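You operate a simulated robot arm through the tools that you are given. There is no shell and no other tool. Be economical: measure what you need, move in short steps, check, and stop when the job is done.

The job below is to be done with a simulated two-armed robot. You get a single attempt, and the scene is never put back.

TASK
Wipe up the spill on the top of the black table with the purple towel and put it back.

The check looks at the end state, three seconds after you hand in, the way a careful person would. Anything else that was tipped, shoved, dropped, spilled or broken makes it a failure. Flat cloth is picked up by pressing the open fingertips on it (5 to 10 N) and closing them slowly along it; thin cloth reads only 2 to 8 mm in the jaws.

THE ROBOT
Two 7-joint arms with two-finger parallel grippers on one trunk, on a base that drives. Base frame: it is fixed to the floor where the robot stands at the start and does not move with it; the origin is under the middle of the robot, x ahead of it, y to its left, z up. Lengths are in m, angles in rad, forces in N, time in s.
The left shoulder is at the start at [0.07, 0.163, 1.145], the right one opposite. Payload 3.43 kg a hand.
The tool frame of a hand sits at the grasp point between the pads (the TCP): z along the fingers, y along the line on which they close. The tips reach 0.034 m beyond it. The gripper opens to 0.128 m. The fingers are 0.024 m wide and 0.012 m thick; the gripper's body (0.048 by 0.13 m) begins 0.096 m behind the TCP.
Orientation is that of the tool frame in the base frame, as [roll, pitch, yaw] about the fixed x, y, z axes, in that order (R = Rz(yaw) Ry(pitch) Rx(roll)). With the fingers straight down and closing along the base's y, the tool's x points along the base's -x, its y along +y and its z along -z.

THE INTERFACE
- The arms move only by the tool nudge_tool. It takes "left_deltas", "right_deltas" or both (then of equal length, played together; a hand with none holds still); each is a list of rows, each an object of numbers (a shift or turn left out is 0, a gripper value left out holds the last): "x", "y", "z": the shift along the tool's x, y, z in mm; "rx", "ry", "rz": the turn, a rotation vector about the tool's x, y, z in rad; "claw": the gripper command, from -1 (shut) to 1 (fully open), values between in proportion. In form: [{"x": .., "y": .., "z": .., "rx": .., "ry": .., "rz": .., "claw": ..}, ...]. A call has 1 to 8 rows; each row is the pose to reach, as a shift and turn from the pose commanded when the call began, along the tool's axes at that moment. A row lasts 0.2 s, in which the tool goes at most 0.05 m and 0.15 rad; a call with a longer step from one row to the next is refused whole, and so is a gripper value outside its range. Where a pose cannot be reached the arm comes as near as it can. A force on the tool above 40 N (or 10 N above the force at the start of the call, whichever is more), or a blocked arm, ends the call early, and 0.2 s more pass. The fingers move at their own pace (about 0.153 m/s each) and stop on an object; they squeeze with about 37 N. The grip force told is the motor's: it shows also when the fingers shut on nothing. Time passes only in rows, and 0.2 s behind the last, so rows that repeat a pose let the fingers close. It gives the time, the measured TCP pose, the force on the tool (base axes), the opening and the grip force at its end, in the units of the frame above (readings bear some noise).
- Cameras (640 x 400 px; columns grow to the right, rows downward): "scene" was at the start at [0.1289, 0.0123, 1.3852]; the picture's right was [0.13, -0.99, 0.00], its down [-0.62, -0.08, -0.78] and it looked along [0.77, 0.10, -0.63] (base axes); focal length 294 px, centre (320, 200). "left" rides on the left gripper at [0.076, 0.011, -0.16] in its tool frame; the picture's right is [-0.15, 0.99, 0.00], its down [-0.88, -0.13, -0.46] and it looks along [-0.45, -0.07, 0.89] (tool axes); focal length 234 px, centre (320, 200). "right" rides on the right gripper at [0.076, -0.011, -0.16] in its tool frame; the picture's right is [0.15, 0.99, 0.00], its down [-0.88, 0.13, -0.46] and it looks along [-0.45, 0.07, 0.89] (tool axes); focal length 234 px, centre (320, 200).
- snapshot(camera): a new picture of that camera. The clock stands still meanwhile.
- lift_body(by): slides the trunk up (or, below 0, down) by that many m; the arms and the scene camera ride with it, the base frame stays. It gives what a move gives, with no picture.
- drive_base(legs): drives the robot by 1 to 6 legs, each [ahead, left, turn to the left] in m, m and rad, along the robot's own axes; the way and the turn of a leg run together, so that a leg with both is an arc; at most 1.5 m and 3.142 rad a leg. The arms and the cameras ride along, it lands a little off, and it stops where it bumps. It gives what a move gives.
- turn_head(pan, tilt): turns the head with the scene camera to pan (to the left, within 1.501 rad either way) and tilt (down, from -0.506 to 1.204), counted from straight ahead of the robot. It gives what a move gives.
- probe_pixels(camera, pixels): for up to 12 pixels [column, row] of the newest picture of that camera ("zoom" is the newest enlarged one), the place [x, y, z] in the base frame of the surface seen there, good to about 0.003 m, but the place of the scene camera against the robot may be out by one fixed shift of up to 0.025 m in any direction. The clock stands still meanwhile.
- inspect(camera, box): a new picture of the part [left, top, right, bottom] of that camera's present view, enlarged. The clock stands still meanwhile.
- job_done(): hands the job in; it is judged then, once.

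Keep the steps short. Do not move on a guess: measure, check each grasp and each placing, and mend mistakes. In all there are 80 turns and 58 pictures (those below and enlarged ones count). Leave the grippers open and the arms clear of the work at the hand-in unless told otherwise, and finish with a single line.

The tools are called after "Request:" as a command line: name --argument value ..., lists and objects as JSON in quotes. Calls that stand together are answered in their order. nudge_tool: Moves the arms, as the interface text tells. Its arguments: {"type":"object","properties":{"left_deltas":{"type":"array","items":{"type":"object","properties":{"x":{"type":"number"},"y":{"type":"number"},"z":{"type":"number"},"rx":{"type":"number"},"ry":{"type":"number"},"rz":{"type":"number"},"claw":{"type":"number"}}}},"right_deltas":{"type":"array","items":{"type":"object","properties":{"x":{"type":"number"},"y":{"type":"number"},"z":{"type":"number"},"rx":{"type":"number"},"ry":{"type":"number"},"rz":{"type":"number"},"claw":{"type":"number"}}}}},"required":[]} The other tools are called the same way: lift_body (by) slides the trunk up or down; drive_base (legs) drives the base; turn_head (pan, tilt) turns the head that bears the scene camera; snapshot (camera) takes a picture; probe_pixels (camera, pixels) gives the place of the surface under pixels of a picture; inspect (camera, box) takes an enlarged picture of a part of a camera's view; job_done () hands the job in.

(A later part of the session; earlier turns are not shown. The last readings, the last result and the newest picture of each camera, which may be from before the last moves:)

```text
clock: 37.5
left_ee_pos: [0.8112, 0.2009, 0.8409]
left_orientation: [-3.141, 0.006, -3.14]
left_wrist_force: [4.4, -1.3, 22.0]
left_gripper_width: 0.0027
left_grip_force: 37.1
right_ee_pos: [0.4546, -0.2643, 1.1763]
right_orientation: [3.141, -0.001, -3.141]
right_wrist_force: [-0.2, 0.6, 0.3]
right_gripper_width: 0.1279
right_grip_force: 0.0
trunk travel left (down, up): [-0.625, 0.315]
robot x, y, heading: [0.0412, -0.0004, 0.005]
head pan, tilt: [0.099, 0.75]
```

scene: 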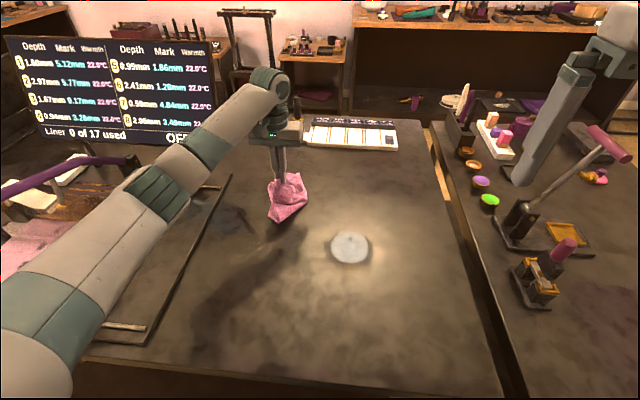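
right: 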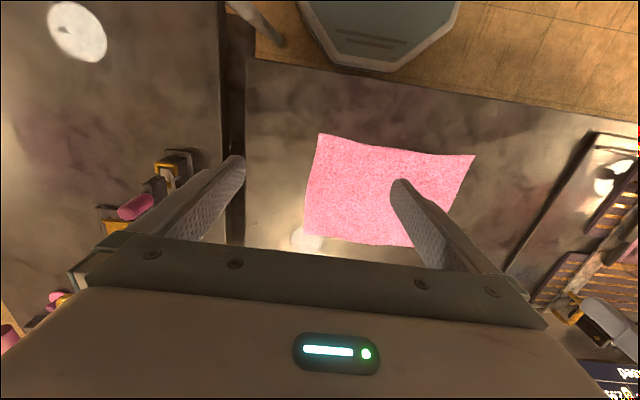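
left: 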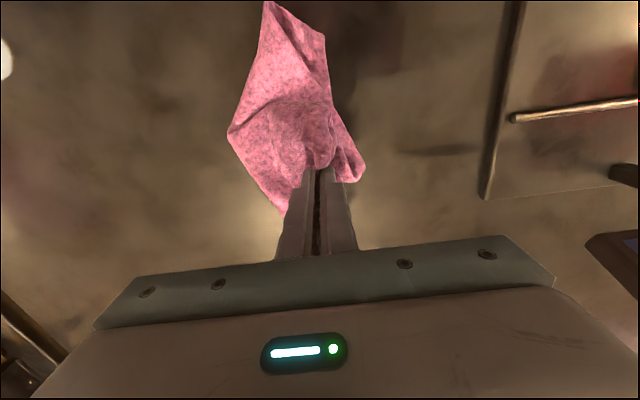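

All the scrubbing stayed within reach. I'll lift inward and up and look at the table.

Request:
nudge_tool --left_deltas '[{"z": -30}, {"x": 30, "z": -60}, {"x": 65, "z": -90}, {"x": 100, "z": -120}, {"x": 135, "z": -150}, {"x": 170, "z": -180}, {"x": 200, "z": -200}]'

Request:
snapshot --camera "scene"

Request:
inspect --camera "scene" --box '[229, 145, 341, 215]'

```text
clock: 39.1
left_ee_pos: [0.6112, 0.2015, 1.041]
left_orientation: [3.141, 0.0, -3.139]
left_wrist_force: [-0.3, -0.3, -0.1]
left_gripper_width: 0.0024
left_grip_force: 37.1
right_ee_pos: [0.4564, -0.2644, 1.175]
right_orientation: [-3.141, 0.0, 3.142]
right_wrist_force: [0.1, 0.2, 0.0]
right_gripper_width: 0.128
right_grip_force: 0.0
trunk travel left (down, up): [-0.625, 0.315]
robot x, y, heading: [0.0373, -0.0014, -0.004]
head pan, tilt: [0.099, 0.75]
```

```text
24 pictures are left
```

scene: 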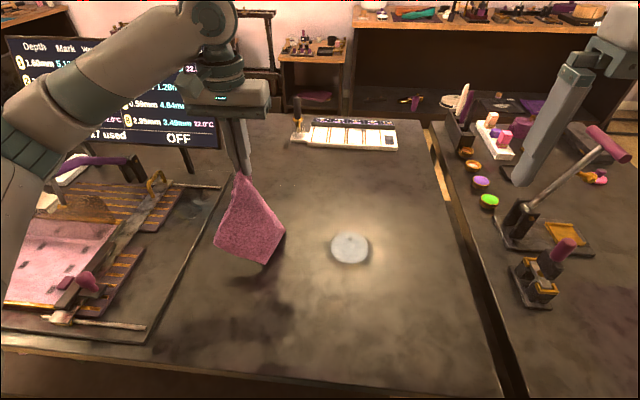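

```text
5.71 times, centred on (285, 180) of scene
```

zoom: 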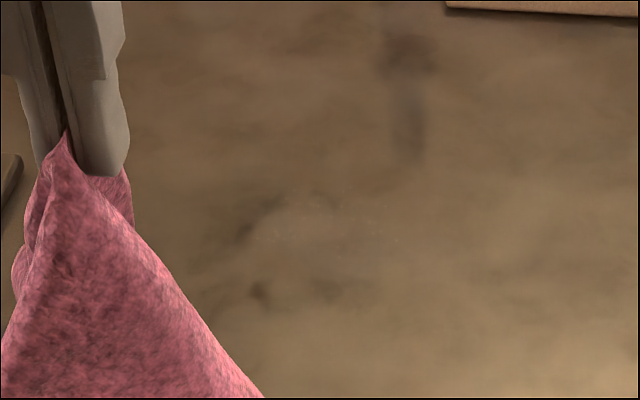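

It is almost gone, with faint specks left around zoom (250–390, 190–295). I'll probe these to aim another pass.

Request:
probe_pixels --camera "zoom" --pixels '[[250, 215], [260, 290], [330, 290], [390, 235], [330, 190], [280, 235]]'

```text
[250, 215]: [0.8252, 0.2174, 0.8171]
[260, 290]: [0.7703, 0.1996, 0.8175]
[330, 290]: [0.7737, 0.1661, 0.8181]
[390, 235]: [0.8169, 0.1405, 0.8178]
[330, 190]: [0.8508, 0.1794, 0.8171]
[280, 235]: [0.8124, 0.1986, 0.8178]
```

I'll do a second wipe pass with the wad over x 0.76–0.86, y 0.13–0.23.

Request:
nudge_tool --left_deltas '[{"x": -40, "y": -5, "z": 10}, {"x": -80, "y": -10, "z": 25}, {"x": -120, "y": -15, "z": 50}, {"x": -155, "y": -20, "z": 85}, {"x": -180, "y": -21, "z": 120}, {"x": -189, "y": -21, "z": 160}, {"x": -189, "y": -21, "z": 190}, {"x": -189, "y": -21, "z": 199}]'

Request:
nudge_tool --left_deltas '[{"y": 25, "z": 2}, {"y": 50, "z": 2}, {"x": -18, "y": 50, "z": 2}, {"x": -18, "y": 10, "z": 2}, {"x": -18, "y": -30, "z": 2}, {"x": -18, "y": -50, "z": 2}, {"x": -36, "y": -50, "z": 2}, {"x": -36, "y": -10, "z": 2}]'

Request:
nudge_tool --left_deltas '[{"x": 0, "y": 30}, {"x": 0, "y": 58}, {"x": -12, "y": 58}, {"x": -12, "y": 15}, {"x": -12, "y": -30}, {"x": 15, "y": -40}, {"x": 50, "y": -40}, {"x": 50, "y": 5}]'

Request:
nudge_tool --left_deltas '[{"y": 45}, {"x": 20, "y": 45}, {"x": 20, "y": 0}, {"x": 20, "y": -45}, {"x": -10, "y": -45}, {"x": -10, "y": 0}, {"x": -10, "y": 45}, {"x": -35, "y": 20}]'

Request:
nudge_tool --left_deltas '[{"z": -30}, {"x": 30, "z": -60}, {"x": 65, "z": -90}, {"x": 100, "z": -120}, {"x": 135, "z": -150}, {"x": 170, "z": -180}, {"x": 200, "z": -200}]'

Request:
inspect --camera "scene" --box '[229, 145, 341, 215]'

```text
clock: 40.9
left_ee_pos: [0.802, 0.18, 0.8384]
left_orientation: [-3.141, -0.001, -3.139]
left_wrist_force: [-0.1, 0.3, 1.7]
left_gripper_width: 0.0025
left_grip_force: 37.3
right_ee_pos: [0.4563, -0.2643, 1.1751]
right_orientation: [3.141, 0.0, 3.141]
right_wrist_force: [-0.3, 0.2, 0.5]
right_gripper_width: 0.1277
right_grip_force: 0.0
trunk travel left (down, up): [-0.625, 0.315]
robot x, y, heading: [0.0409, 0.0006, -0.004]
head pan, tilt: [0.099, 0.75]
```

```text
clock: 42.7
left_ee_pos: [0.8375, 0.171, 0.8378]
left_orientation: [-3.141, 0.001, -3.14]
left_wrist_force: [1.3, -2.2, 8.9]
left_gripper_width: 0.0025
left_grip_force: 37.2
right_ee_pos: [0.4563, -0.2636, 1.1753]
right_orientation: [-3.14, -0.001, 3.141]
right_wrist_force: [-0.4, 0.2, 0.3]
right_gripper_width: 0.1281
right_grip_force: 0.1
trunk travel left (down, up): [-0.625, 0.315]
robot x, y, heading: [0.0421, 0.0005, 0.001]
head pan, tilt: [0.099, 0.75]
```

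```text
clock: 44.5
left_ee_pos: [0.786, 0.1761, 0.8367]
left_orientation: [-3.139, 0.0, 3.141]
left_wrist_force: [0.3, -1.1, 9.5]
left_gripper_width: 0.0025
left_grip_force: 37.5
right_ee_pos: [0.4561, -0.2641, 1.1746]
right_orientation: [-3.14, -0.001, 3.141]
right_wrist_force: [0.2, -0.5, 0.7]
right_gripper_width: 0.128
right_grip_force: 0.1
trunk travel left (down, up): [-0.625, 0.315]
robot x, y, heading: [0.041, 0.0023, 0.004]
head pan, tilt: [0.099, 0.75]
```

```text
clock: 46.3
left_ee_pos: [0.8217, 0.1954, 0.838]
left_orientation: [3.137, -0.002, -3.139]
left_wrist_force: [-0.5, 0.1, 4.2]
left_gripper_width: 0.0026
left_grip_force: 36.8
right_ee_pos: [0.4574, -0.2667, 1.1739]
right_orientation: [3.141, -0.004, 3.141]
right_wrist_force: [0.0, -0.3, 0.0]
right_gripper_width: 0.128
right_grip_force: 0.0
trunk travel left (down, up): [-0.625, 0.315]
robot x, y, heading: [0.0377, -0.0011, 0.004]
head pan, tilt: [0.099, 0.75]
```

```text
clock: 47.9
left_ee_pos: [0.6221, 0.1935, 1.0395]
left_orientation: [-3.14, -0.001, -3.139]
left_wrist_force: [0.0, 0.2, 0.1]
left_gripper_width: 0.0026
left_grip_force: 37.4
right_ee_pos: [0.4573, -0.2628, 1.1749]
right_orientation: [3.141, -0.002, -3.141]
right_wrist_force: [-0.8, -0.1, -0.6]
right_gripper_width: 0.1281
right_grip_force: 0.0
trunk travel left (down, up): [-0.625, 0.315]
robot x, y, heading: [0.0388, 0.0006, -0.004]
head pan, tilt: [0.099, 0.75]
```

```text
5.71 times, centred on (285, 180) of scene
```

zoom: 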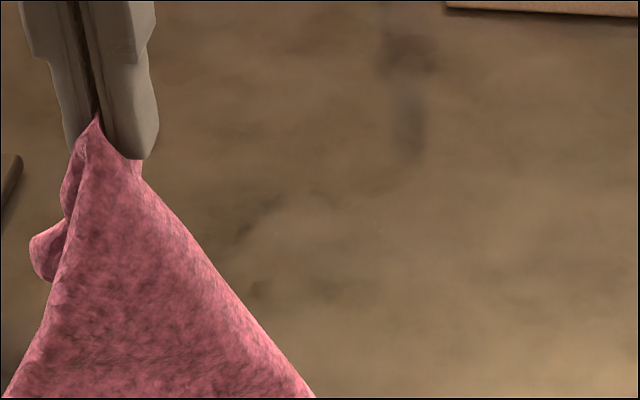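

The table now looks clean, with only the stone's mottling showing. Next I'll drive back to the start, view the spill place with the left camera on the way, then lay the towel back.

Request:
drive_base --legs '[[-0.04, 0, 0]]'

Request:
nudge_tool --left_deltas '[{"x": 5, "y": -35, "z": -15}, {"x": 15, "y": -75, "z": -30}, {"x": 25, "y": -115, "z": -45}, {"x": 40, "y": -155, "z": -60}, {"x": 55, "y": -195, "z": -70}, {"x": 75, "y": -230, "z": -80}, {"x": 95, "y": -255, "z": -80}, {"x": 112, "y": -273, "z": -80}]'

Request:
snapshot --camera "scene"

Request:
inspect --camera "scene" --box '[229, 145, 341, 215]'

```text
clock: 48.8
left_ee_pos: [0.5857, 0.1931, 1.0369]
left_orientation: [-3.141, -0.004, 3.14]
left_wrist_force: [0.2, 0.3, 0.3]
left_gripper_width: 0.0024
left_grip_force: 36.9
right_ee_pos: [0.4203, -0.2642, 1.1747]
right_orientation: [3.142, -0.003, -3.14]
right_wrist_force: [-0.1, 0.4, -0.2]
right_gripper_width: 0.1279
right_grip_force: 0.0
trunk travel left (down, up): [-0.625, 0.315]
robot x, y, heading: [0.0006, -0.0029, -0.002]
head pan, tilt: [0.099, 0.75]
```

```text
clock: 50.6
left_ee_pos: [0.4726, -0.0808, 1.1182]
left_orientation: [3.14, -0.001, -3.14]
left_wrist_force: [-0.5, -0.4, 0.0]
left_gripper_width: 0.0025
left_grip_force: 37.0
right_ee_pos: [0.4187, -0.2653, 1.1746]
right_orientation: [3.141, -0.003, 3.141]
right_wrist_force: [-0.5, 0.1, -0.3]
right_gripper_width: 0.1279
right_grip_force: 0.1
trunk travel left (down, up): [-0.625, 0.315]
robot x, y, heading: [0.0027, 0.0021, 0.003]
head pan, tilt: [0.099, 0.75]
```

```text
21 pictures are left
```

scene: 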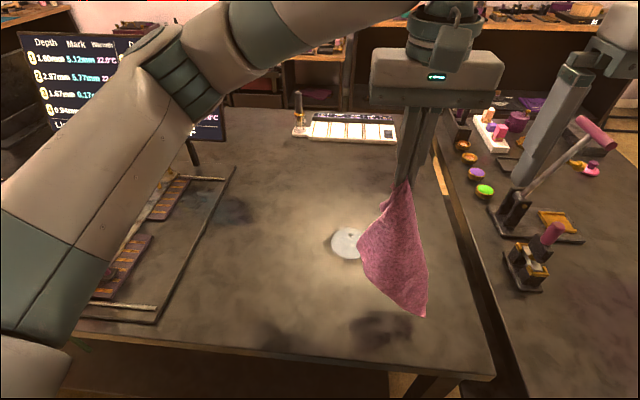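

```text
5.71 times, centred on (285, 180) of scene
```

zoom: 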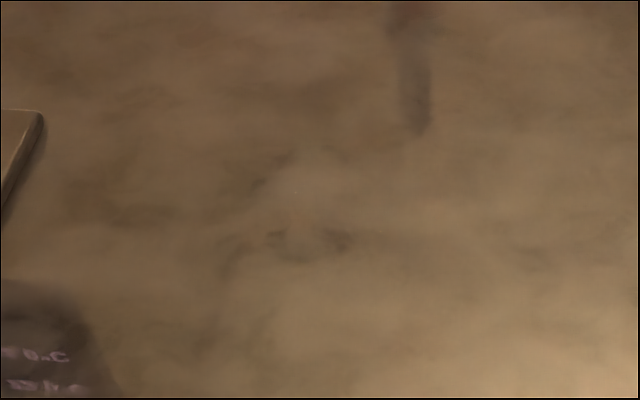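

The spill place is clean. Now I'll lay the towel down along its diagonal, low corner first near (0.44, −0.13), towards the original grip point (0.63, 0.08).

Request:
nudge_tool --left_deltas '[{"z": 25}, {"x": -30, "y": 30, "z": 50}, {"x": -60, "y": 60, "z": 80}, {"x": -85, "y": 85, "z": 115}, {"x": -110, "y": 110, "z": 150}, {"x": -130, "y": 130, "z": 190}, {"x": -145, "y": 148, "z": 230}, {"x": -157, "y": 160, "z": 265}]'

Request:
snapshot --camera "scene"

```text
refused: row 3 steps farther than a row can; nothing moved
```

```text
19 pictures are left
```

scene: 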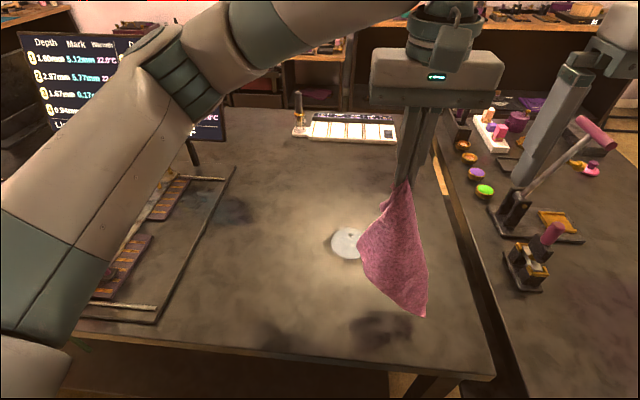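

That call was refused because one step was slightly too long. I'll use smaller steps in two calls.

Request:
nudge_tool --left_deltas '[{"z": 25}, {"x": -22, "y": 22, "z": 45}, {"x": -45, "y": 45, "z": 65}, {"x": -66, "y": 66, "z": 90}, {"x": -86, "y": 86, "z": 118}, {"x": -105, "y": 105, "z": 148}]'

Request:
nudge_tool --left_deltas '[{"x": -15, "y": 15, "z": 35}, {"x": -30, "y": 30, "z": 70}, {"x": -43, "y": 44, "z": 100}, {"x": -52, "y": 55, "z": 120}]'

Request:
snapshot --camera "scene"

```text
clock: 52.0
left_ee_pos: [0.5788, 0.0249, 0.9688]
left_orientation: [3.14, -0.002, -3.138]
left_wrist_force: [1.4, 0.8, 0.1]
left_gripper_width: 0.0024
left_grip_force: 37.2
right_ee_pos: [0.4198, -0.263, 1.1744]
right_orientation: [3.141, -0.004, 3.141]
right_wrist_force: [0.6, 0.0, -0.5]
right_gripper_width: 0.1283
right_grip_force: 0.1
trunk travel left (down, up): [-0.625, 0.315]
robot x, y, heading: [-0.0013, 0.0002, 0.0]
head pan, tilt: [0.099, 0.75]
```

```text
clock: 53.0
left_ee_pos: [0.6315, 0.0805, 0.8487]
left_orientation: [3.141, -0.001, -3.138]
left_wrist_force: [-0.9, 0.3, 0.4]
left_gripper_width: 0.0027
left_grip_force: 37.2
right_ee_pos: [0.4183, -0.2635, 1.1739]
right_orientation: [3.141, -0.003, 3.141]
right_wrist_force: [-0.6, 0.8, 0.1]
right_gripper_width: 0.1276
right_grip_force: 0.0
trunk travel left (down, up): [-0.625, 0.315]
robot x, y, heading: [-0.0001, 0.0004, 0.001]
head pan, tilt: [0.099, 0.75]
```

```text
18 pictures are left
```

scene: 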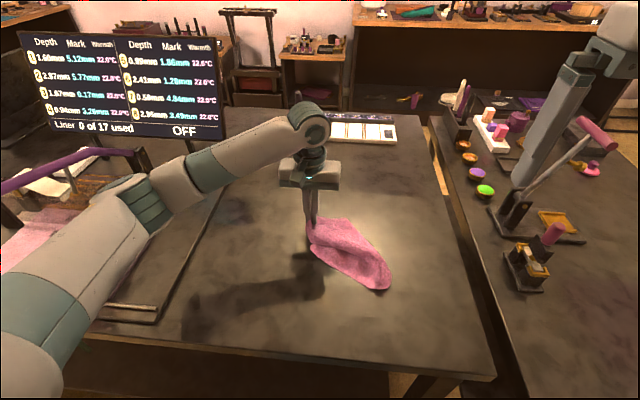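

It is down but folded over. I'll lower to the table, release, rise clear, and look at the folds.

Request:
nudge_tool --left_deltas '[{"z": 8}, {"z": 11}, {"z": 11, "claw": -0.6}, {"z": 11, "claw": -0.6}, {"z": -30}, {"z": -75}, {"z": -120, "y": 20}, {"z": -160, "y": 50}]'

Request:
nudge_tool --left_deltas '[{"y": 45, "z": -15, "claw": 0}, {"y": 90, "z": -30}, {"y": 135, "z": -45}, {"y": 180, "z": -55}]'

Request:
inspect --camera "scene" --box '[224, 180, 448, 320]'

```text
clock: 54.8
left_ee_pos: [0.6315, 0.1339, 1.0087]
left_orientation: [3.14, -0.003, -3.138]
left_wrist_force: [-0.7, 0.0, -0.7]
left_gripper_width: 0.0256
left_grip_force: 0.1
right_ee_pos: [0.4179, -0.2626, 1.1753]
right_orientation: [-3.141, -0.002, -3.141]
right_wrist_force: [-0.8, 0.5, 0.7]
right_gripper_width: 0.128
right_grip_force: 0.0
trunk travel left (down, up): [-0.625, 0.315]
robot x, y, heading: [0.0022, 0.0027, -0.008]
head pan, tilt: [0.099, 0.75]
```

```text
clock: 55.8
left_ee_pos: [0.6268, 0.3127, 1.0676]
left_orientation: [-3.141, -0.003, 3.141]
left_wrist_force: [0.3, 0.4, 0.5]
left_gripper_width: 0.0641
left_grip_force: 0.1
right_ee_pos: [0.4174, -0.2617, 1.1755]
right_orientation: [-3.14, -0.002, -3.141]
right_wrist_force: [-0.2, -0.1, -0.2]
right_gripper_width: 0.1282
right_grip_force: 0.1
trunk travel left (down, up): [-0.625, 0.315]
robot x, y, heading: [-0.0005, -0.0007, -0.004]
head pan, tilt: [0.099, 0.75]
```

```text
2.86 times, centred on (336, 250) of scene
```

zoom: 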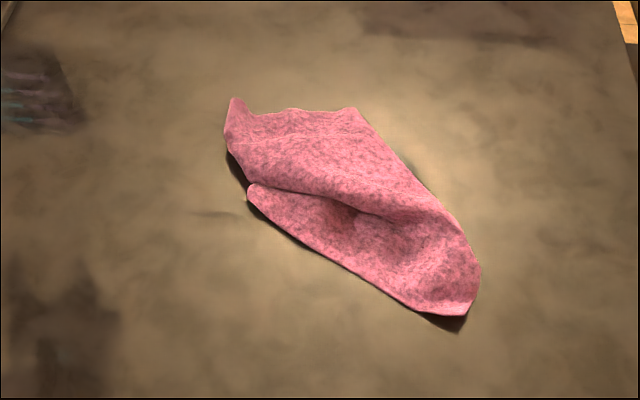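

The towel is folded over itself and must be spread. I'll bring the right hand's camera over it for a look from above.

Request:
nudge_tool --right_deltas '[{"y": 45}, {"y": 90}, {"y": 135}, {"y": 180}, {"y": 220, "x": 20}, {"y": 220, "x": 40}]'

Request:
inspect --camera "right" --box '[200, 60, 520, 260]'

```text
clock: 57.2
left_ee_pos: [0.6288, 0.3108, 1.0679]
left_orientation: [3.139, -0.001, -3.14]
left_wrist_force: [0.6, -0.9, 0.6]
left_gripper_width: 0.0637
left_grip_force: 0.0
right_ee_pos: [0.3785, -0.0451, 1.1727]
right_orientation: [3.141, -0.003, -3.141]
right_wrist_force: [0.3, -0.8, 0.2]
right_gripper_width: 0.1276
right_grip_force: 0.1
trunk travel left (down, up): [-0.625, 0.315]
robot x, y, heading: [0.0001, 0.0021, -0.003]
head pan, tilt: [0.099, 0.75]
```

```text
2.00 times, centred on (360, 160) of right
```

zoom: 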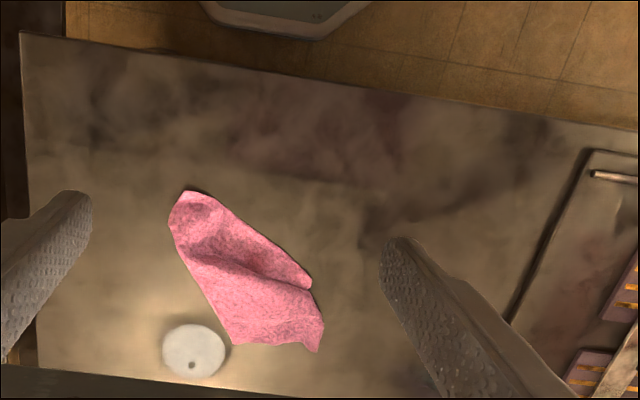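

Request:
probe_pixels --camera "zoom" --pixels '[[318, 349], [276, 344], [234, 343], [308, 284], [190, 195], [172, 212], [240, 235], [255, 275], [200, 280], [290, 310]]'

```text
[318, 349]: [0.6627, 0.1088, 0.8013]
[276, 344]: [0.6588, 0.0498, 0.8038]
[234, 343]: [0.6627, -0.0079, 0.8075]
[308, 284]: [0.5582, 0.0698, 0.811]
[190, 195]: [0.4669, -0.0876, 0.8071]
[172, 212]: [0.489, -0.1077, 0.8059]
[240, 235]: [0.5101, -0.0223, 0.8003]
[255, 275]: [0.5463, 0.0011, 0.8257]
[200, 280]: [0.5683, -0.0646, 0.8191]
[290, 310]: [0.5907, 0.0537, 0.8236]
```

The far-left corner is at (0.66, 0.11), a second corner at (0.66, −0.01), a flap corner A at (0.558, 0.07), and the near-right end at (0.47, −0.10). I'll open A towards the near-left with the left hand, moving the right hand off first.

Request:
nudge_tool --right_deltas '[{"y": -45}, {"y": -90}, {"y": -135}, {"y": -180}, {"y": -220}]'

Request:
nudge_tool --left_deltas '[{"x": 12, "y": -40, "z": 10, "claw": -0.5}, {"x": 24, "y": -80, "z": 25}, {"x": 36, "y": -120, "z": 40}, {"x": 48, "y": -160, "z": 55}, {"x": 60, "y": -200, "z": 70}, {"x": 70, "y": -235, "z": 95}, {"x": 77, "y": -266, "z": 120}, {"x": 77, "y": -266, "z": 145}]'

Request:
snapshot --camera "left"

```text
clock: 58.4
left_ee_pos: [0.6269, 0.3097, 1.0677]
left_orientation: [3.14, -0.001, -3.14]
left_wrist_force: [0.3, -0.6, -0.4]
left_gripper_width: 0.0639
left_grip_force: 0.1
right_ee_pos: [0.3804, -0.2655, 1.1732]
right_orientation: [3.14, -0.003, -3.14]
right_wrist_force: [0.3, -0.1, 0.3]
right_gripper_width: 0.128
right_grip_force: 0.0
trunk travel left (down, up): [-0.625, 0.315]
robot x, y, heading: [0.0003, -0.0029, 0.002]
head pan, tilt: [0.099, 0.75]
```

```text
clock: 60.2
left_ee_pos: [0.5531, 0.047, 0.9191]
left_orientation: [-3.14, -0.001, -3.139]
left_wrist_force: [0.1, 0.2, 0.3]
left_gripper_width: 0.0321
left_grip_force: 0.2
right_ee_pos: [0.3813, -0.2628, 1.174]
right_orientation: [-3.14, -0.004, -3.14]
right_wrist_force: [-1.0, -0.4, -0.1]
right_gripper_width: 0.1278
right_grip_force: 0.1
trunk travel left (down, up): [-0.625, 0.315]
robot x, y, heading: [0.0015, -0.0001, 0.001]
head pan, tilt: [0.099, 0.75]
```

```text
15 pictures are left
```

left: 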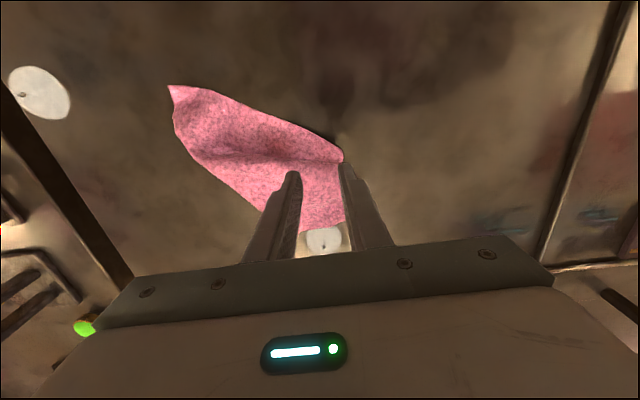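

Request:
probe_pixels --camera "left" --pixels '[[342, 156], [325, 150], [310, 135], [310, 155], [325, 162], [285, 125], [330, 175], [172, 88], [178, 130], [215, 175], [345, 215], [240, 155]]'

```text
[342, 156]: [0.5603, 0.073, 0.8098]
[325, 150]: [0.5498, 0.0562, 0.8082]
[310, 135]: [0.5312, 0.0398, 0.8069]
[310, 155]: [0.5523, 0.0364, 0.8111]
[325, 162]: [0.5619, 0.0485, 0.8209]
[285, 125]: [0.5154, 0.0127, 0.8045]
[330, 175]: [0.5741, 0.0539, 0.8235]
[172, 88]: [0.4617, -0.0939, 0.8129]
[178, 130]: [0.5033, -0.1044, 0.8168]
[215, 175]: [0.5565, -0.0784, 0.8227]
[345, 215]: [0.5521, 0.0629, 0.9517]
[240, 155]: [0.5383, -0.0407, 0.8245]
```

I'll aim at (0.546, 0.043), lower to the flap and press lightly.

Request:
nudge_tool --left_deltas '[{"x": 7, "y": -4, "z": 30}, {"x": 7, "y": -4, "z": 60}, {"x": 7, "y": -4, "z": 75}, {"x": 7, "y": -4, "z": 81}, {"x": 7, "y": -4, "z": 84}]'

```text
clock: 61.4
left_ee_pos: [0.5459, 0.0415, 0.8373]
left_orientation: [-3.141, 0.002, -3.139]
left_wrist_force: [-0.4, 1.4, 10.4]
left_gripper_width: 0.0314
left_grip_force: 0.1
right_ee_pos: [0.3793, -0.2623, 1.175]
right_orientation: [3.141, -0.002, 3.141]
right_wrist_force: [0.5, -0.4, 0.2]
right_gripper_width: 0.1279
right_grip_force: 0.0
trunk travel left (down, up): [-0.625, 0.315]
robot x, y, heading: [-0.0009, -0.0001, 0.0]
head pan, tilt: [0.099, 0.75]
```

There is 10 N of contact. I'll close slowly, lift 40 mm, carry it towards the near-left corner, then lower without releasing.

Request:
nudge_tool --left_deltas '[{"claw": -0.6}, {"claw": -0.7}, {"claw": -0.8}, {"claw": -0.9}, {"claw": -1}, {"claw": -1}, {"z": -20}, {"z": -40}]'

Request:
nudge_tool --left_deltas '[{"x": 25, "y": 20}, {"x": 50, "y": 42}, {"x": 75, "y": 64}, {"x": 105, "y": 88, "z": 10}, {"x": 105, "y": 88, "z": 30}]'

Request:
snapshot --camera "scene"

```text
clock: 63.2
left_ee_pos: [0.5435, 0.0409, 0.8754]
left_orientation: [3.139, -0.002, -3.138]
left_wrist_force: [-0.1, 0.1, -0.2]
left_gripper_width: 0.0016
left_grip_force: 35.6
right_ee_pos: [0.3801, -0.2632, 1.1747]
right_orientation: [-3.141, -0.002, -3.141]
right_wrist_force: [0.7, -0.5, -0.8]
right_gripper_width: 0.128
right_grip_force: 0.0
trunk travel left (down, up): [-0.625, 0.315]
robot x, y, heading: [-0.0002, -0.0004, 0.003]
head pan, tilt: [0.099, 0.75]
```

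```text
clock: 64.4
left_ee_pos: [0.4399, 0.1274, 0.8469]
left_orientation: [3.14, -0.002, -3.141]
left_wrist_force: [0.6, -0.1, 0.5]
left_gripper_width: 0.0016
left_grip_force: 36.7
right_ee_pos: [0.3821, -0.2636, 1.1738]
right_orientation: [3.141, -0.005, 3.141]
right_wrist_force: [0.8, 0.2, -0.5]
right_gripper_width: 0.128
right_grip_force: 0.1
trunk travel left (down, up): [-0.625, 0.315]
robot x, y, heading: [0.0006, -0.0002, 0.006]
head pan, tilt: [0.099, 0.75]
```

```text
14 pictures are left
```

scene: 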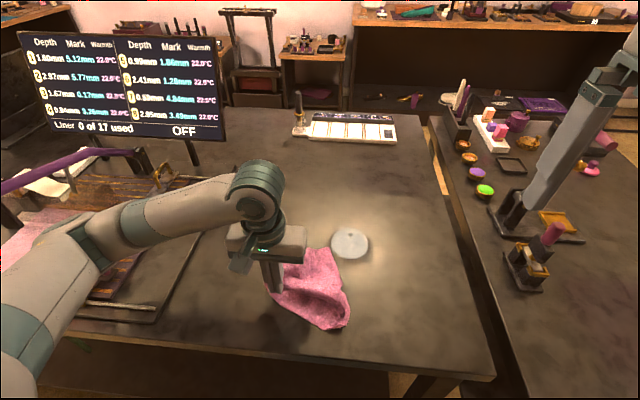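

The whole cloth came along, so a second hand must hold against it. The left keeps corner A. I'll probe the opposite side for the right hand.

Request:
probe_pixels --camera "scene" --pixels '[[330, 250], [322, 258], [345, 300], [347, 322], [330, 328], [300, 316], [335, 275], [315, 280], [300, 260], [325, 300]]'

Request:
inspect --camera "scene" --box '[230, 225, 390, 345]'

```text
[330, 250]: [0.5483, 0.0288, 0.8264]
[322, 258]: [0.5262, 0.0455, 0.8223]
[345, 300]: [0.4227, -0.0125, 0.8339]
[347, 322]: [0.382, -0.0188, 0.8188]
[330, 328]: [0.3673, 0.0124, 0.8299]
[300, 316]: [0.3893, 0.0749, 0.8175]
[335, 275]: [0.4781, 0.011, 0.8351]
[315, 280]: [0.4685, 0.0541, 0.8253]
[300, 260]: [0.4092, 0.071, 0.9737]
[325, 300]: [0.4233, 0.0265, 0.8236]
```

```text
3.33 times, centred on (310, 285) of scene
```

zoom: 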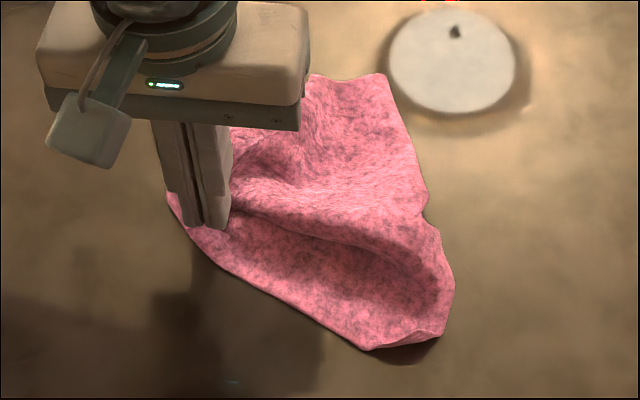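

The right boundary looks like a fold, with half of the cloth tucked underneath. Best is to hold both left-edge corners, hang the towel open and re-lay it. I'll bring the right camera nearer to find the far-left corner.

Request:
nudge_tool --right_deltas '[{"y": 35}, {"y": 70}, {"y": 105, "z": 20}, {"y": 140, "z": 40}]'

Request:
snapshot --camera "right"

```text
clock: 65.4
left_ee_pos: [0.4404, 0.1295, 0.847]
left_orientation: [-3.14, -0.002, -3.14]
left_wrist_force: [0.9, 0.5, -0.1]
left_gripper_width: 0.0016
left_grip_force: 36.3
right_ee_pos: [0.3788, -0.1194, 1.1347]
right_orientation: [-3.14, -0.003, 3.141]
right_wrist_force: [-0.2, -0.2, -0.2]
right_gripper_width: 0.1279
right_grip_force: 0.0
trunk travel left (down, up): [-0.625, 0.315]
robot x, y, heading: [0.0015, -0.0036, 0.003]
head pan, tilt: [0.099, 0.75]
```

```text
12 pictures are left
```

right: 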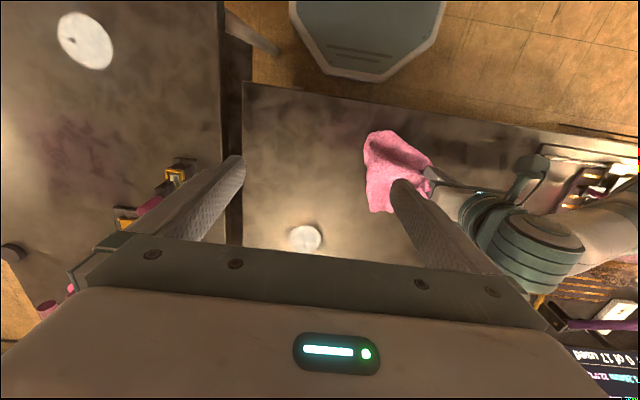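

The finger hides the corner. I'll narrow the right gripper and move it closer for a clear view, keeping 5 cm from the left hand.

Request:
nudge_tool --right_deltas '[{"x": -35, "y": 10, "z": 20, "claw": -0.5}, {"x": -65, "y": 25, "z": 45}, {"x": -100, "y": 40, "z": 65}, {"x": -100, "y": 50, "z": 85}]'

Request:
snapshot --camera "right"

```text
clock: 66.4
left_ee_pos: [0.4401, 0.1281, 0.8472]
left_orientation: [3.139, -0.002, -3.138]
left_wrist_force: [0.4, 0.8, 0.1]
left_gripper_width: 0.0017
left_grip_force: 36.2
right_ee_pos: [0.4771, -0.0744, 1.0472]
right_orientation: [-3.138, 0.0, 3.14]
right_wrist_force: [-0.1, 0.0, -1.0]
right_gripper_width: 0.032
right_grip_force: 0.0
trunk travel left (down, up): [-0.625, 0.315]
robot x, y, heading: [0.0026, -0.0003, -0.002]
head pan, tilt: [0.099, 0.75]
```

```text
11 pictures are left
```

right: 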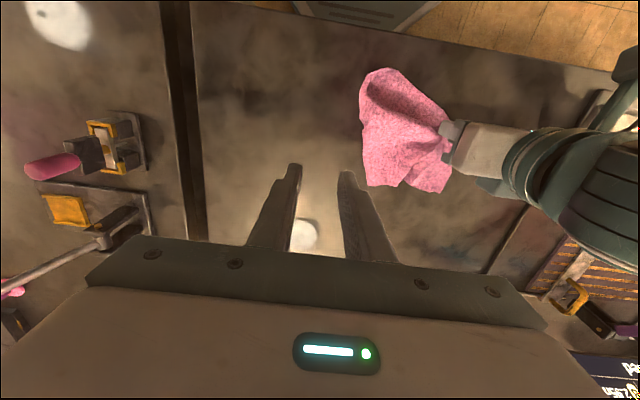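

Now the far edge is clear: corner B is near (366,186) and the far-left corner FL near (443,192). I'll probe them.

Request:
probe_pixels --camera "right" --pixels '[[442, 190], [435, 180], [415, 186], [402, 186], [369, 184], [385, 175], [450, 165], [425, 170], [362, 95], [385, 70], [364, 130], [440, 150]]'

```text
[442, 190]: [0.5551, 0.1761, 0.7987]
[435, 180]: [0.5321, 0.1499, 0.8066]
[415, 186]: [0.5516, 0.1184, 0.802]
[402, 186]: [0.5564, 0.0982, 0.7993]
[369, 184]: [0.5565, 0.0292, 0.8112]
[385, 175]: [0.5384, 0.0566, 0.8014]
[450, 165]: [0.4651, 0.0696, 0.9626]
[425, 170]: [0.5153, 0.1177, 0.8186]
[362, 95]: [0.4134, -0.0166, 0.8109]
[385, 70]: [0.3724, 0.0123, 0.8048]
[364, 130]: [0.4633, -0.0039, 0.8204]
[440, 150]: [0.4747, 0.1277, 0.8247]
```

FL is at about (0.553, 0.172), only 11 cm from the left grip at A. To avoid the hands colliding, I'll tilt the right hand 0.5 rad with its wrist leaning away forward, go round at x≈0.58, and come down on FL.

Request:
nudge_tool --right_deltas '[{"x": -35, "ry": 0.125}, {"x": -70, "ry": 0.25}, {"x": -100, "ry": 0.375}, {"x": -120, "z": 10, "ry": 0.5}, {"x": -120, "z": 10, "ry": 0.5}]'

```text
clock: 67.6
left_ee_pos: [0.439, 0.1288, 0.8471]
left_orientation: [3.14, -0.001, -3.138]
left_wrist_force: [-0.1, -0.5, 0.5]
left_gripper_width: 0.0018
left_grip_force: 36.5
right_ee_pos: [0.597, -0.0748, 1.0399]
right_orientation: [3.141, -0.502, -3.14]
right_wrist_force: [-0.8, 0.9, -0.4]
right_gripper_width: 0.0316
right_grip_force: 0.0
trunk travel left (down, up): [-0.625, 0.315]
robot x, y, heading: [0.0033, 0.0029, 0.004]
head pan, tilt: [0.099, 0.75]
```

The tilt is reached. Next I'll go sideways to y≈0.15 at x≈0.60, then down to 7 cm above the corner.

Request:
nudge_tool --right_deltas '[{"y": 45, "x": -5, "z": 9}, {"y": 90, "x": -10, "z": 18}, {"y": 135, "x": -15, "z": 27}, {"y": 180, "x": -19, "z": 35}, {"y": 225, "x": -19, "z": 35}]'

Request:
nudge_tool --right_deltas '[{"x": -6, "z": 40}, {"x": -10, "z": 75}, {"x": 0, "z": 112}]'

Request:
snapshot --camera "right"

```text
clock: 68.8
left_ee_pos: [0.4388, 0.1299, 0.8477]
left_orientation: [-3.138, 0.0, -3.14]
left_wrist_force: [0.4, 0.6, -0.3]
left_gripper_width: 0.0017
left_grip_force: 36.2
right_ee_pos: [0.5965, 0.1518, 0.9976]
right_orientation: [-3.138, -0.501, 3.139]
right_wrist_force: [0.1, -0.4, -0.3]
right_gripper_width: 0.032
right_grip_force: 0.1
trunk travel left (down, up): [-0.625, 0.315]
robot x, y, heading: [0.0007, 0.0001, 0.002]
head pan, tilt: [0.099, 0.75]
```

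```text
clock: 69.6
left_ee_pos: [0.4402, 0.1278, 0.8477]
left_orientation: [-3.141, -0.001, 3.141]
left_wrist_force: [-0.4, 0.3, 0.5]
left_gripper_width: 0.0016
left_grip_force: 35.8
right_ee_pos: [0.5438, 0.1512, 0.9006]
right_orientation: [-3.14, -0.502, -3.141]
right_wrist_force: [0.5, -0.2, -0.1]
right_gripper_width: 0.032
right_grip_force: 0.0
trunk travel left (down, up): [-0.625, 0.315]
robot x, y, heading: [-0.0022, 0.001, 0.003]
head pan, tilt: [0.099, 0.75]
```

```text
10 pictures are left
```

right: 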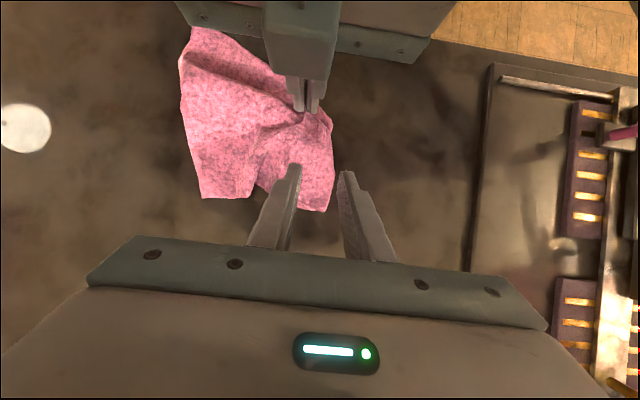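

This is a clear view: FL is at (325,210), and the left grip sits on the left edge at (308,110). I'll probe for exact aim.

Request:
probe_pixels --camera "right" --pixels '[[325, 208], [333, 165], [328, 120], [310, 195], [300, 208], [254, 188], [244, 196], [203, 196], [310, 150]]'

```text
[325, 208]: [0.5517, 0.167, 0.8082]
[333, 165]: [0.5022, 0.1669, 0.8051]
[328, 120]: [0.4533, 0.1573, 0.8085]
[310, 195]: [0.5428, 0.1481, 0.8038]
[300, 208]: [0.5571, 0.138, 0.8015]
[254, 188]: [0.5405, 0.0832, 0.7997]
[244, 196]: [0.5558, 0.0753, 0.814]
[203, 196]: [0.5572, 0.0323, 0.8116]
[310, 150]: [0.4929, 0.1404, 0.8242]
```

I'll shift 8 mm right and lower to contact.

Request:
nudge_tool --right_deltas '[{"y": -8, "x": -10, "z": 18}, {"y": -8, "x": -20, "z": 37}, {"y": -8, "x": -27, "z": 49}, {"y": -8, "x": -30, "z": 55}, {"y": -8, "x": -31, "z": 57}]'

```text
clock: 70.8
left_ee_pos: [0.4404, 0.1297, 0.8481]
left_orientation: [-3.141, -0.002, -3.14]
left_wrist_force: [-0.3, 0.0, 0.9]
left_gripper_width: 0.0016
left_grip_force: 36.3
right_ee_pos: [0.5446, 0.1434, 0.8374]
right_orientation: [3.14, -0.5, -3.141]
right_wrist_force: [2.6, -0.5, 12.5]
right_gripper_width: 0.0318
right_grip_force: 0.1
trunk travel left (down, up): [-0.625, 0.315]
robot x, y, heading: [0.0022, -0.0005, -0.005]
head pan, tilt: [0.099, 0.75]
```

Contact is 12.5 N. I'll close slowly and lift 20 mm.

Request:
nudge_tool --right_deltas '[{"claw": -0.6}, {"claw": -0.7}, {"claw": -0.8}, {"claw": -0.9}, {"claw": -1}, {"claw": -1}, {"x": 10, "z": -18}, {"x": 19, "z": -35}]'

Request:
snapshot --camera "right"

```text
clock: 72.6
left_ee_pos: [0.4394, 0.1281, 0.8471]
left_orientation: [3.142, -0.001, -3.14]
left_wrist_force: [1.4, 1.4, 0.2]
left_gripper_width: 0.0014
left_grip_force: 36.2
right_ee_pos: [0.5452, 0.1419, 0.8769]
right_orientation: [-3.139, -0.502, 3.14]
right_wrist_force: [-1.1, -0.5, -1.2]
right_gripper_width: 0.0024
right_grip_force: 36.5
trunk travel left (down, up): [-0.625, 0.315]
robot x, y, heading: [0.0013, -0.0011, 0.002]
head pan, tilt: [0.099, 0.75]
```

```text
9 pictures are left
```

right: 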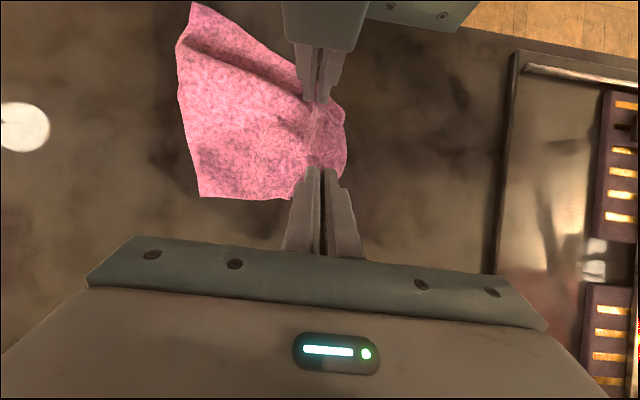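

Both corners are held. I'll lift both hands together by 0.2 m, drawing the right 6 cm farther out to stretch the left edge.

Request:
nudge_tool --left_deltas '[{"z": -40}, {"z": -80}, {"z": -120}, {"z": -160}, {"z": -200}, {"z": -240}]' --right_deltas '[{"x": 8, "z": -35.5}, {"x": 16, "z": -71}, {"x": 24, "z": -106.5}, {"x": 32, "z": -142}, {"x": 40, "z": -177.5}, {"x": 48, "z": -213}]'

Request:
snapshot --camera "scene"

```text
clock: 74.0
left_ee_pos: [0.4375, 0.1299, 1.0875]
left_orientation: [-3.139, -0.005, 3.138]
left_wrist_force: [-3.2, -0.3, -1.0]
left_gripper_width: 0.0
left_grip_force: 33.4
right_ee_pos: [0.6002, 0.1471, 1.0808]
right_orientation: [3.137, -0.498, -3.14]
right_wrist_force: [1.2, -1.2, -2.4]
right_gripper_width: 0.0018
right_grip_force: 36.9
right hand out of reach, approached as far as the arm can: row 6
trunk travel left (down, up): [-0.625, 0.315]
robot x, y, heading: [0.0, 0.0028, 0.002]
head pan, tilt: [0.099, 0.75]
```

```text
8 pictures are left
```

scene: 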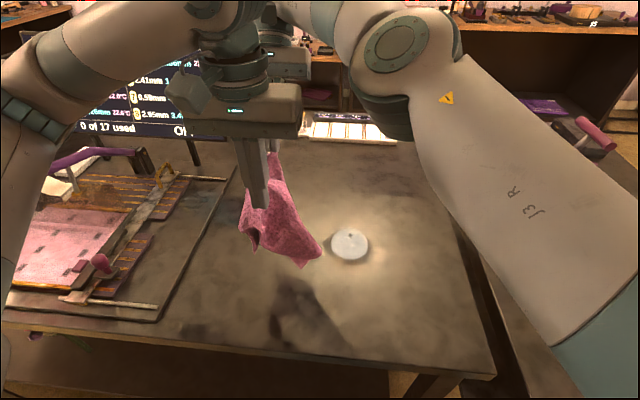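

The left grip slipped off (width 0.0), and the right still holds the FL corner at 1.8 mm. New plan:
- Move the left hand aside.
- Level the right hand and re-lay the towel with a full diagonal stretch.
- Open the side corners one at a time.

Request:
nudge_tool --left_deltas '[{"y": 40, "z": -10}, {"y": 80, "z": -20}, {"y": 120, "z": -30}, {"y": 150, "z": -40}]'

Request:
nudge_tool --right_deltas '[{"y": -20, "ry": -0.12}, {"y": -50, "ry": -0.24}, {"y": -80, "ry": -0.36}, {"y": -110, "ry": -0.5}]'

```text
clock: 75.0
left_ee_pos: [0.4401, 0.2827, 1.1276]
left_orientation: [-3.139, -0.001, -3.141]
left_wrist_force: [0.2, -0.1, -0.4]
left_gripper_width: 0.0002
left_grip_force: 32.9
right_ee_pos: [0.6018, 0.1431, 1.0782]
right_orientation: [-3.133, -0.508, 3.139]
right_wrist_force: [-0.4, 0.1, -0.2]
right_gripper_width: 0.0022
right_grip_force: 37.0
trunk travel left (down, up): [-0.625, 0.315]
robot x, y, heading: [-0.0016, 0.0006, -0.001]
head pan, tilt: [0.099, 0.75]
```

```text
clock: 76.0
left_ee_pos: [0.4399, 0.2808, 1.1262]
left_orientation: [3.139, 0.0, -3.139]
left_wrist_force: [0.1, -0.5, 0.1]
left_gripper_width: 0.0
left_grip_force: 33.2
right_ee_pos: [0.6002, 0.0308, 1.0784]
right_orientation: [3.139, 0.002, 3.14]
right_wrist_force: [0.6, 0.0, 0.6]
right_gripper_width: 0.002
right_grip_force: 37.1
trunk travel left (down, up): [-0.625, 0.315]
robot x, y, heading: [0.0043, -0.0007, -0.003]
head pan, tilt: [0.099, 0.75]
```

Request:
nudge_tool --right_deltas '[{"z": -40}, {"x": 20, "y": -18, "z": -75}, {"x": 50, "y": -45, "z": -95}, {"x": 80, "y": -72, "z": -110}, {"x": 110, "y": -100, "z": -120}, {"x": 140, "y": -128, "z": -120}, {"x": 165, "y": -155, "z": -120}, {"x": 165, "y": -155, "z": -120}]'

Request:
inspect --camera "scene" --box '[280, 60, 536, 380]'

```text
clock: 77.8
left_ee_pos: [0.4415, 0.2832, 1.1264]
left_orientation: [3.14, -0.001, -3.14]
left_wrist_force: [0.0, 0.4, -0.7]
left_gripper_width: 0.0
left_grip_force: 33.0
right_ee_pos: [0.4364, -0.1204, 1.1977]
right_orientation: [-3.141, -0.005, -3.141]
right_wrist_force: [0.6, 0.5, -0.5]
right_gripper_width: 0.0019
right_grip_force: 37.0
trunk travel left (down, up): [-0.625, 0.315]
robot x, y, heading: [0.0053, 0.0029, 0.0]
head pan, tilt: [0.099, 0.75]
```

```text
1.25 times, centred on (408, 220) of scene
```

zoom: 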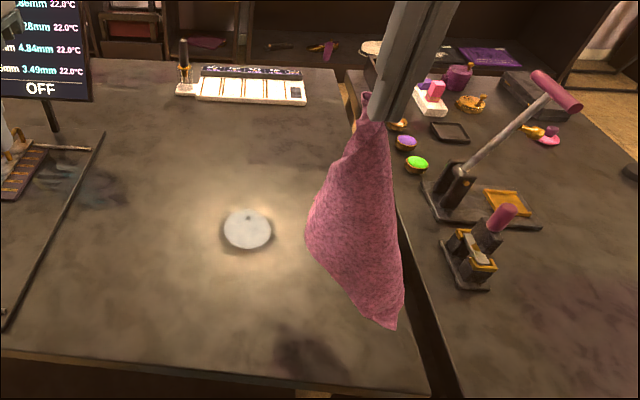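

The towel now hangs with a side corner to the left at zoom (307,228) and the lowest tip at (390,325). I'll probe these.

Request:
probe_pixels --camera "zoom" --pixels '[[309, 228], [350, 230], [390, 240], [388, 320], [370, 290], [400, 270], [370, 130], [320, 250]]'

```text
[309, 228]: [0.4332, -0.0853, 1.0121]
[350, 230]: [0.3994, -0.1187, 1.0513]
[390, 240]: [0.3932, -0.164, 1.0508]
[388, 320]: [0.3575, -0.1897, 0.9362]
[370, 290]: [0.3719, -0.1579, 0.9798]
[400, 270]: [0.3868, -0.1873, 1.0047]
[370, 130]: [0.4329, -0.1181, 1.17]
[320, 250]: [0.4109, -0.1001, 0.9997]
```

The tip hangs only 0.25 m below the grip, so the grip is near the middle of a long edge. I'll lay it with the lower edge nearest the robot: go to (0.43, 0, 1.10), then sweep forward and down to (0.635, 0).

Request:
nudge_tool --right_deltas '[{"x": 3, "y": 30, "z": 20}, {"x": 6, "y": 60, "z": 45}, {"x": 9, "y": 90, "z": 70}, {"x": 9, "y": 120, "z": 90}, {"x": 9, "y": 120, "z": 90}]'

Request:
nudge_tool --right_deltas '[{"x": -5, "z": 35}, {"x": -30, "z": 65}, {"x": -60, "z": 90}, {"x": -95, "z": 115}, {"x": -130, "z": 145}, {"x": -160, "z": 180}, {"x": -185, "z": 215}, {"x": -205, "z": 248}]'

Request:
snapshot --camera "scene"

```text
clock: 79.0
left_ee_pos: [0.4409, 0.2815, 1.1267]
left_orientation: [3.141, -0.002, -3.14]
left_wrist_force: [-0.2, 0.5, 0.1]
left_gripper_width: 0.0001
left_grip_force: 33.1
right_ee_pos: [0.4262, -0.0048, 1.1112]
right_orientation: [3.141, -0.003, 3.14]
right_wrist_force: [0.9, 0.4, 0.2]
right_gripper_width: 0.0018
right_grip_force: 36.1
trunk travel left (down, up): [-0.625, 0.315]
robot x, y, heading: [-0.0002, -0.0008, 0.002]
head pan, tilt: [0.099, 0.75]
```

```text
clock: 80.8
left_ee_pos: [0.4438, 0.2825, 1.1255]
left_orientation: [-3.14, -0.002, -3.141]
left_wrist_force: [-0.7, 0.7, -1.0]
left_gripper_width: 0.0
left_grip_force: 33.4
right_ee_pos: [0.6334, -0.0028, 0.861]
right_orientation: [3.141, -0.005, 3.141]
right_wrist_force: [-0.3, 0.2, 0.3]
right_gripper_width: 0.0019
right_grip_force: 36.5
trunk travel left (down, up): [-0.625, 0.315]
robot x, y, heading: [0.0023, -0.0006, -0.005]
head pan, tilt: [0.099, 0.75]
```

```text
6 pictures are left
```

scene: 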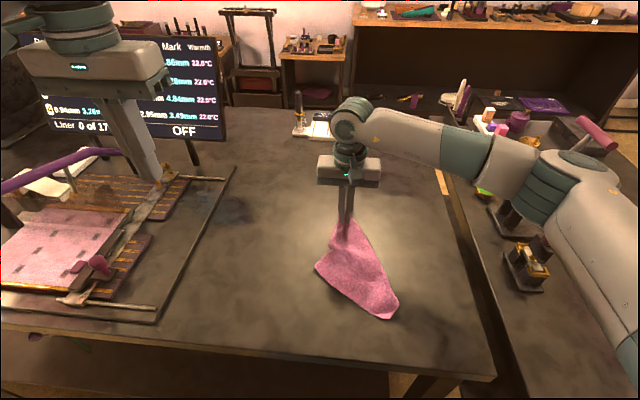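

It now lies as a triangle: apex at the grip, a left corner at (317,268), and near corners at (375,316) and (398,300). I'll map it with probes, which cost no pictures.

Request:
probe_pixels --camera "scene" --pixels '[[318, 268], [330, 285], [350, 300], [375, 316], [385, 318], [397, 302], [385, 275], [370, 245], [350, 265], [365, 290], [385, 300], [335, 250]]'

```text
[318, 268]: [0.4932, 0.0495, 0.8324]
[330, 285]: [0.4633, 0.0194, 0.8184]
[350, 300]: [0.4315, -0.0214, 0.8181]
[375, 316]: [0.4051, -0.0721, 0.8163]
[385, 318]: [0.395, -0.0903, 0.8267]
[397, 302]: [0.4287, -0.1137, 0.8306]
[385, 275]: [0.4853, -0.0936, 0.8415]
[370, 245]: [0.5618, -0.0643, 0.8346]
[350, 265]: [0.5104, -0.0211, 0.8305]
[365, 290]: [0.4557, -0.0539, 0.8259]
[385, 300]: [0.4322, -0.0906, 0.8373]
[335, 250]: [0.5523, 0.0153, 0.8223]
```

I'll hold the apex with the right hand (lowered, wrist tilted forward 0.35 rad to make room) while the left hand approaches the left corner at (0.498, 0.028).

Request:
nudge_tool --right_deltas '[{"z": 10, "ry": 0.12}, {"z": 18, "ry": 0.24}, {"z": 18, "ry": 0.35}, {"z": 18, "ry": 0.35}]'

Request:
nudge_tool --left_deltas '[{"x": -8, "y": -40, "z": 10, "claw": -0.5}, {"x": -16, "y": -85, "z": 20}, {"x": -24, "y": -130, "z": 35}, {"x": -34, "y": -170, "z": 55}, {"x": -44, "y": -205, "z": 85}, {"x": -54, "y": -235, "z": 115}, {"x": -54, "y": -254, "z": 155}, {"x": -54, "y": -254, "z": 195}]'

Request:
snapshot --camera "left"

```text
clock: 81.8
left_ee_pos: [0.4418, 0.2811, 1.1268]
left_orientation: [-3.14, -0.003, -3.14]
left_wrist_force: [0.3, 0.4, 1.0]
left_gripper_width: 0.0
left_grip_force: 32.9
right_ee_pos: [0.6312, -0.0014, 0.8421]
right_orientation: [-3.14, -0.354, 3.14]
right_wrist_force: [0.6, 0.2, 0.5]
right_gripper_width: 0.0018
right_grip_force: 36.3
trunk travel left (down, up): [-0.625, 0.315]
robot x, y, heading: [-0.0007, 0.0011, -0.002]
head pan, tilt: [0.099, 0.75]
```

```text
clock: 83.6
left_ee_pos: [0.4959, 0.0242, 0.933]
left_orientation: [-3.14, -0.003, -3.14]
left_wrist_force: [0.0, 1.3, 0.5]
left_gripper_width: 0.0322
left_grip_force: 0.1
right_ee_pos: [0.6321, -0.0016, 0.8423]
right_orientation: [-3.141, -0.351, -3.141]
right_wrist_force: [1.0, -0.3, -0.9]
right_gripper_width: 0.0021
right_grip_force: 36.7
trunk travel left (down, up): [-0.625, 0.315]
robot x, y, heading: [-0.0004, -0.0004, -0.0]
head pan, tilt: [0.099, 0.75]
```

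```text
5 pictures are left
```

left: 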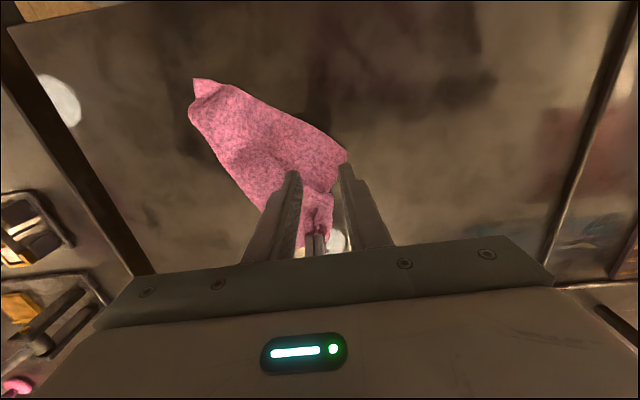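

Request:
probe_pixels --camera "left" --pixels '[[345, 155], [335, 165], [325, 150], [325, 175], [330, 188], [310, 160], [195, 82], [212, 90], [192, 115], [220, 155], [245, 150], [300, 125]]'

```text
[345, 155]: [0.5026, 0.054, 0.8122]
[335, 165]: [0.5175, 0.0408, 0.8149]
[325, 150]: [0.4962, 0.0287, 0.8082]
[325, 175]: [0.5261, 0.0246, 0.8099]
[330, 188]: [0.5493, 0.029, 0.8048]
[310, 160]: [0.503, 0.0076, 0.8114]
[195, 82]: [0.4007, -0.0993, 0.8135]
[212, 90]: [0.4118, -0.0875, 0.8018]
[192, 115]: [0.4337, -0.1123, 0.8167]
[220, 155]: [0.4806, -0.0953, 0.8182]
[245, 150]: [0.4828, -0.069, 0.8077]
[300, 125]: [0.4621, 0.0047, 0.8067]
```

The corner is at (0.503, 0.054). I'll aim at (0.503, 0.034), lower and press.

Request:
nudge_tool --left_deltas '[{"x": -7, "y": 10, "z": 35}, {"x": -7, "y": 10, "z": 70}, {"x": -7, "y": 10, "z": 88}, {"x": -7, "y": 10, "z": 94}, {"x": -7, "y": 10, "z": 97}]'

```text
clock: 84.8
left_ee_pos: [0.5016, 0.035, 0.8368]
left_orientation: [-3.14, 0.003, -3.138]
left_wrist_force: [3.2, 1.5, 23.1]
left_gripper_width: 0.0312
left_grip_force: 0.1
right_ee_pos: [0.6324, -0.0027, 0.8445]
right_orientation: [-3.141, -0.351, 3.141]
right_wrist_force: [-1.1, -0.7, -0.2]
right_gripper_width: 0.0017
right_grip_force: 37.1
trunk travel left (down, up): [-0.625, 0.315]
robot x, y, heading: [0.001, -0.0011, -0.004]
head pan, tilt: [0.099, 0.75]
```

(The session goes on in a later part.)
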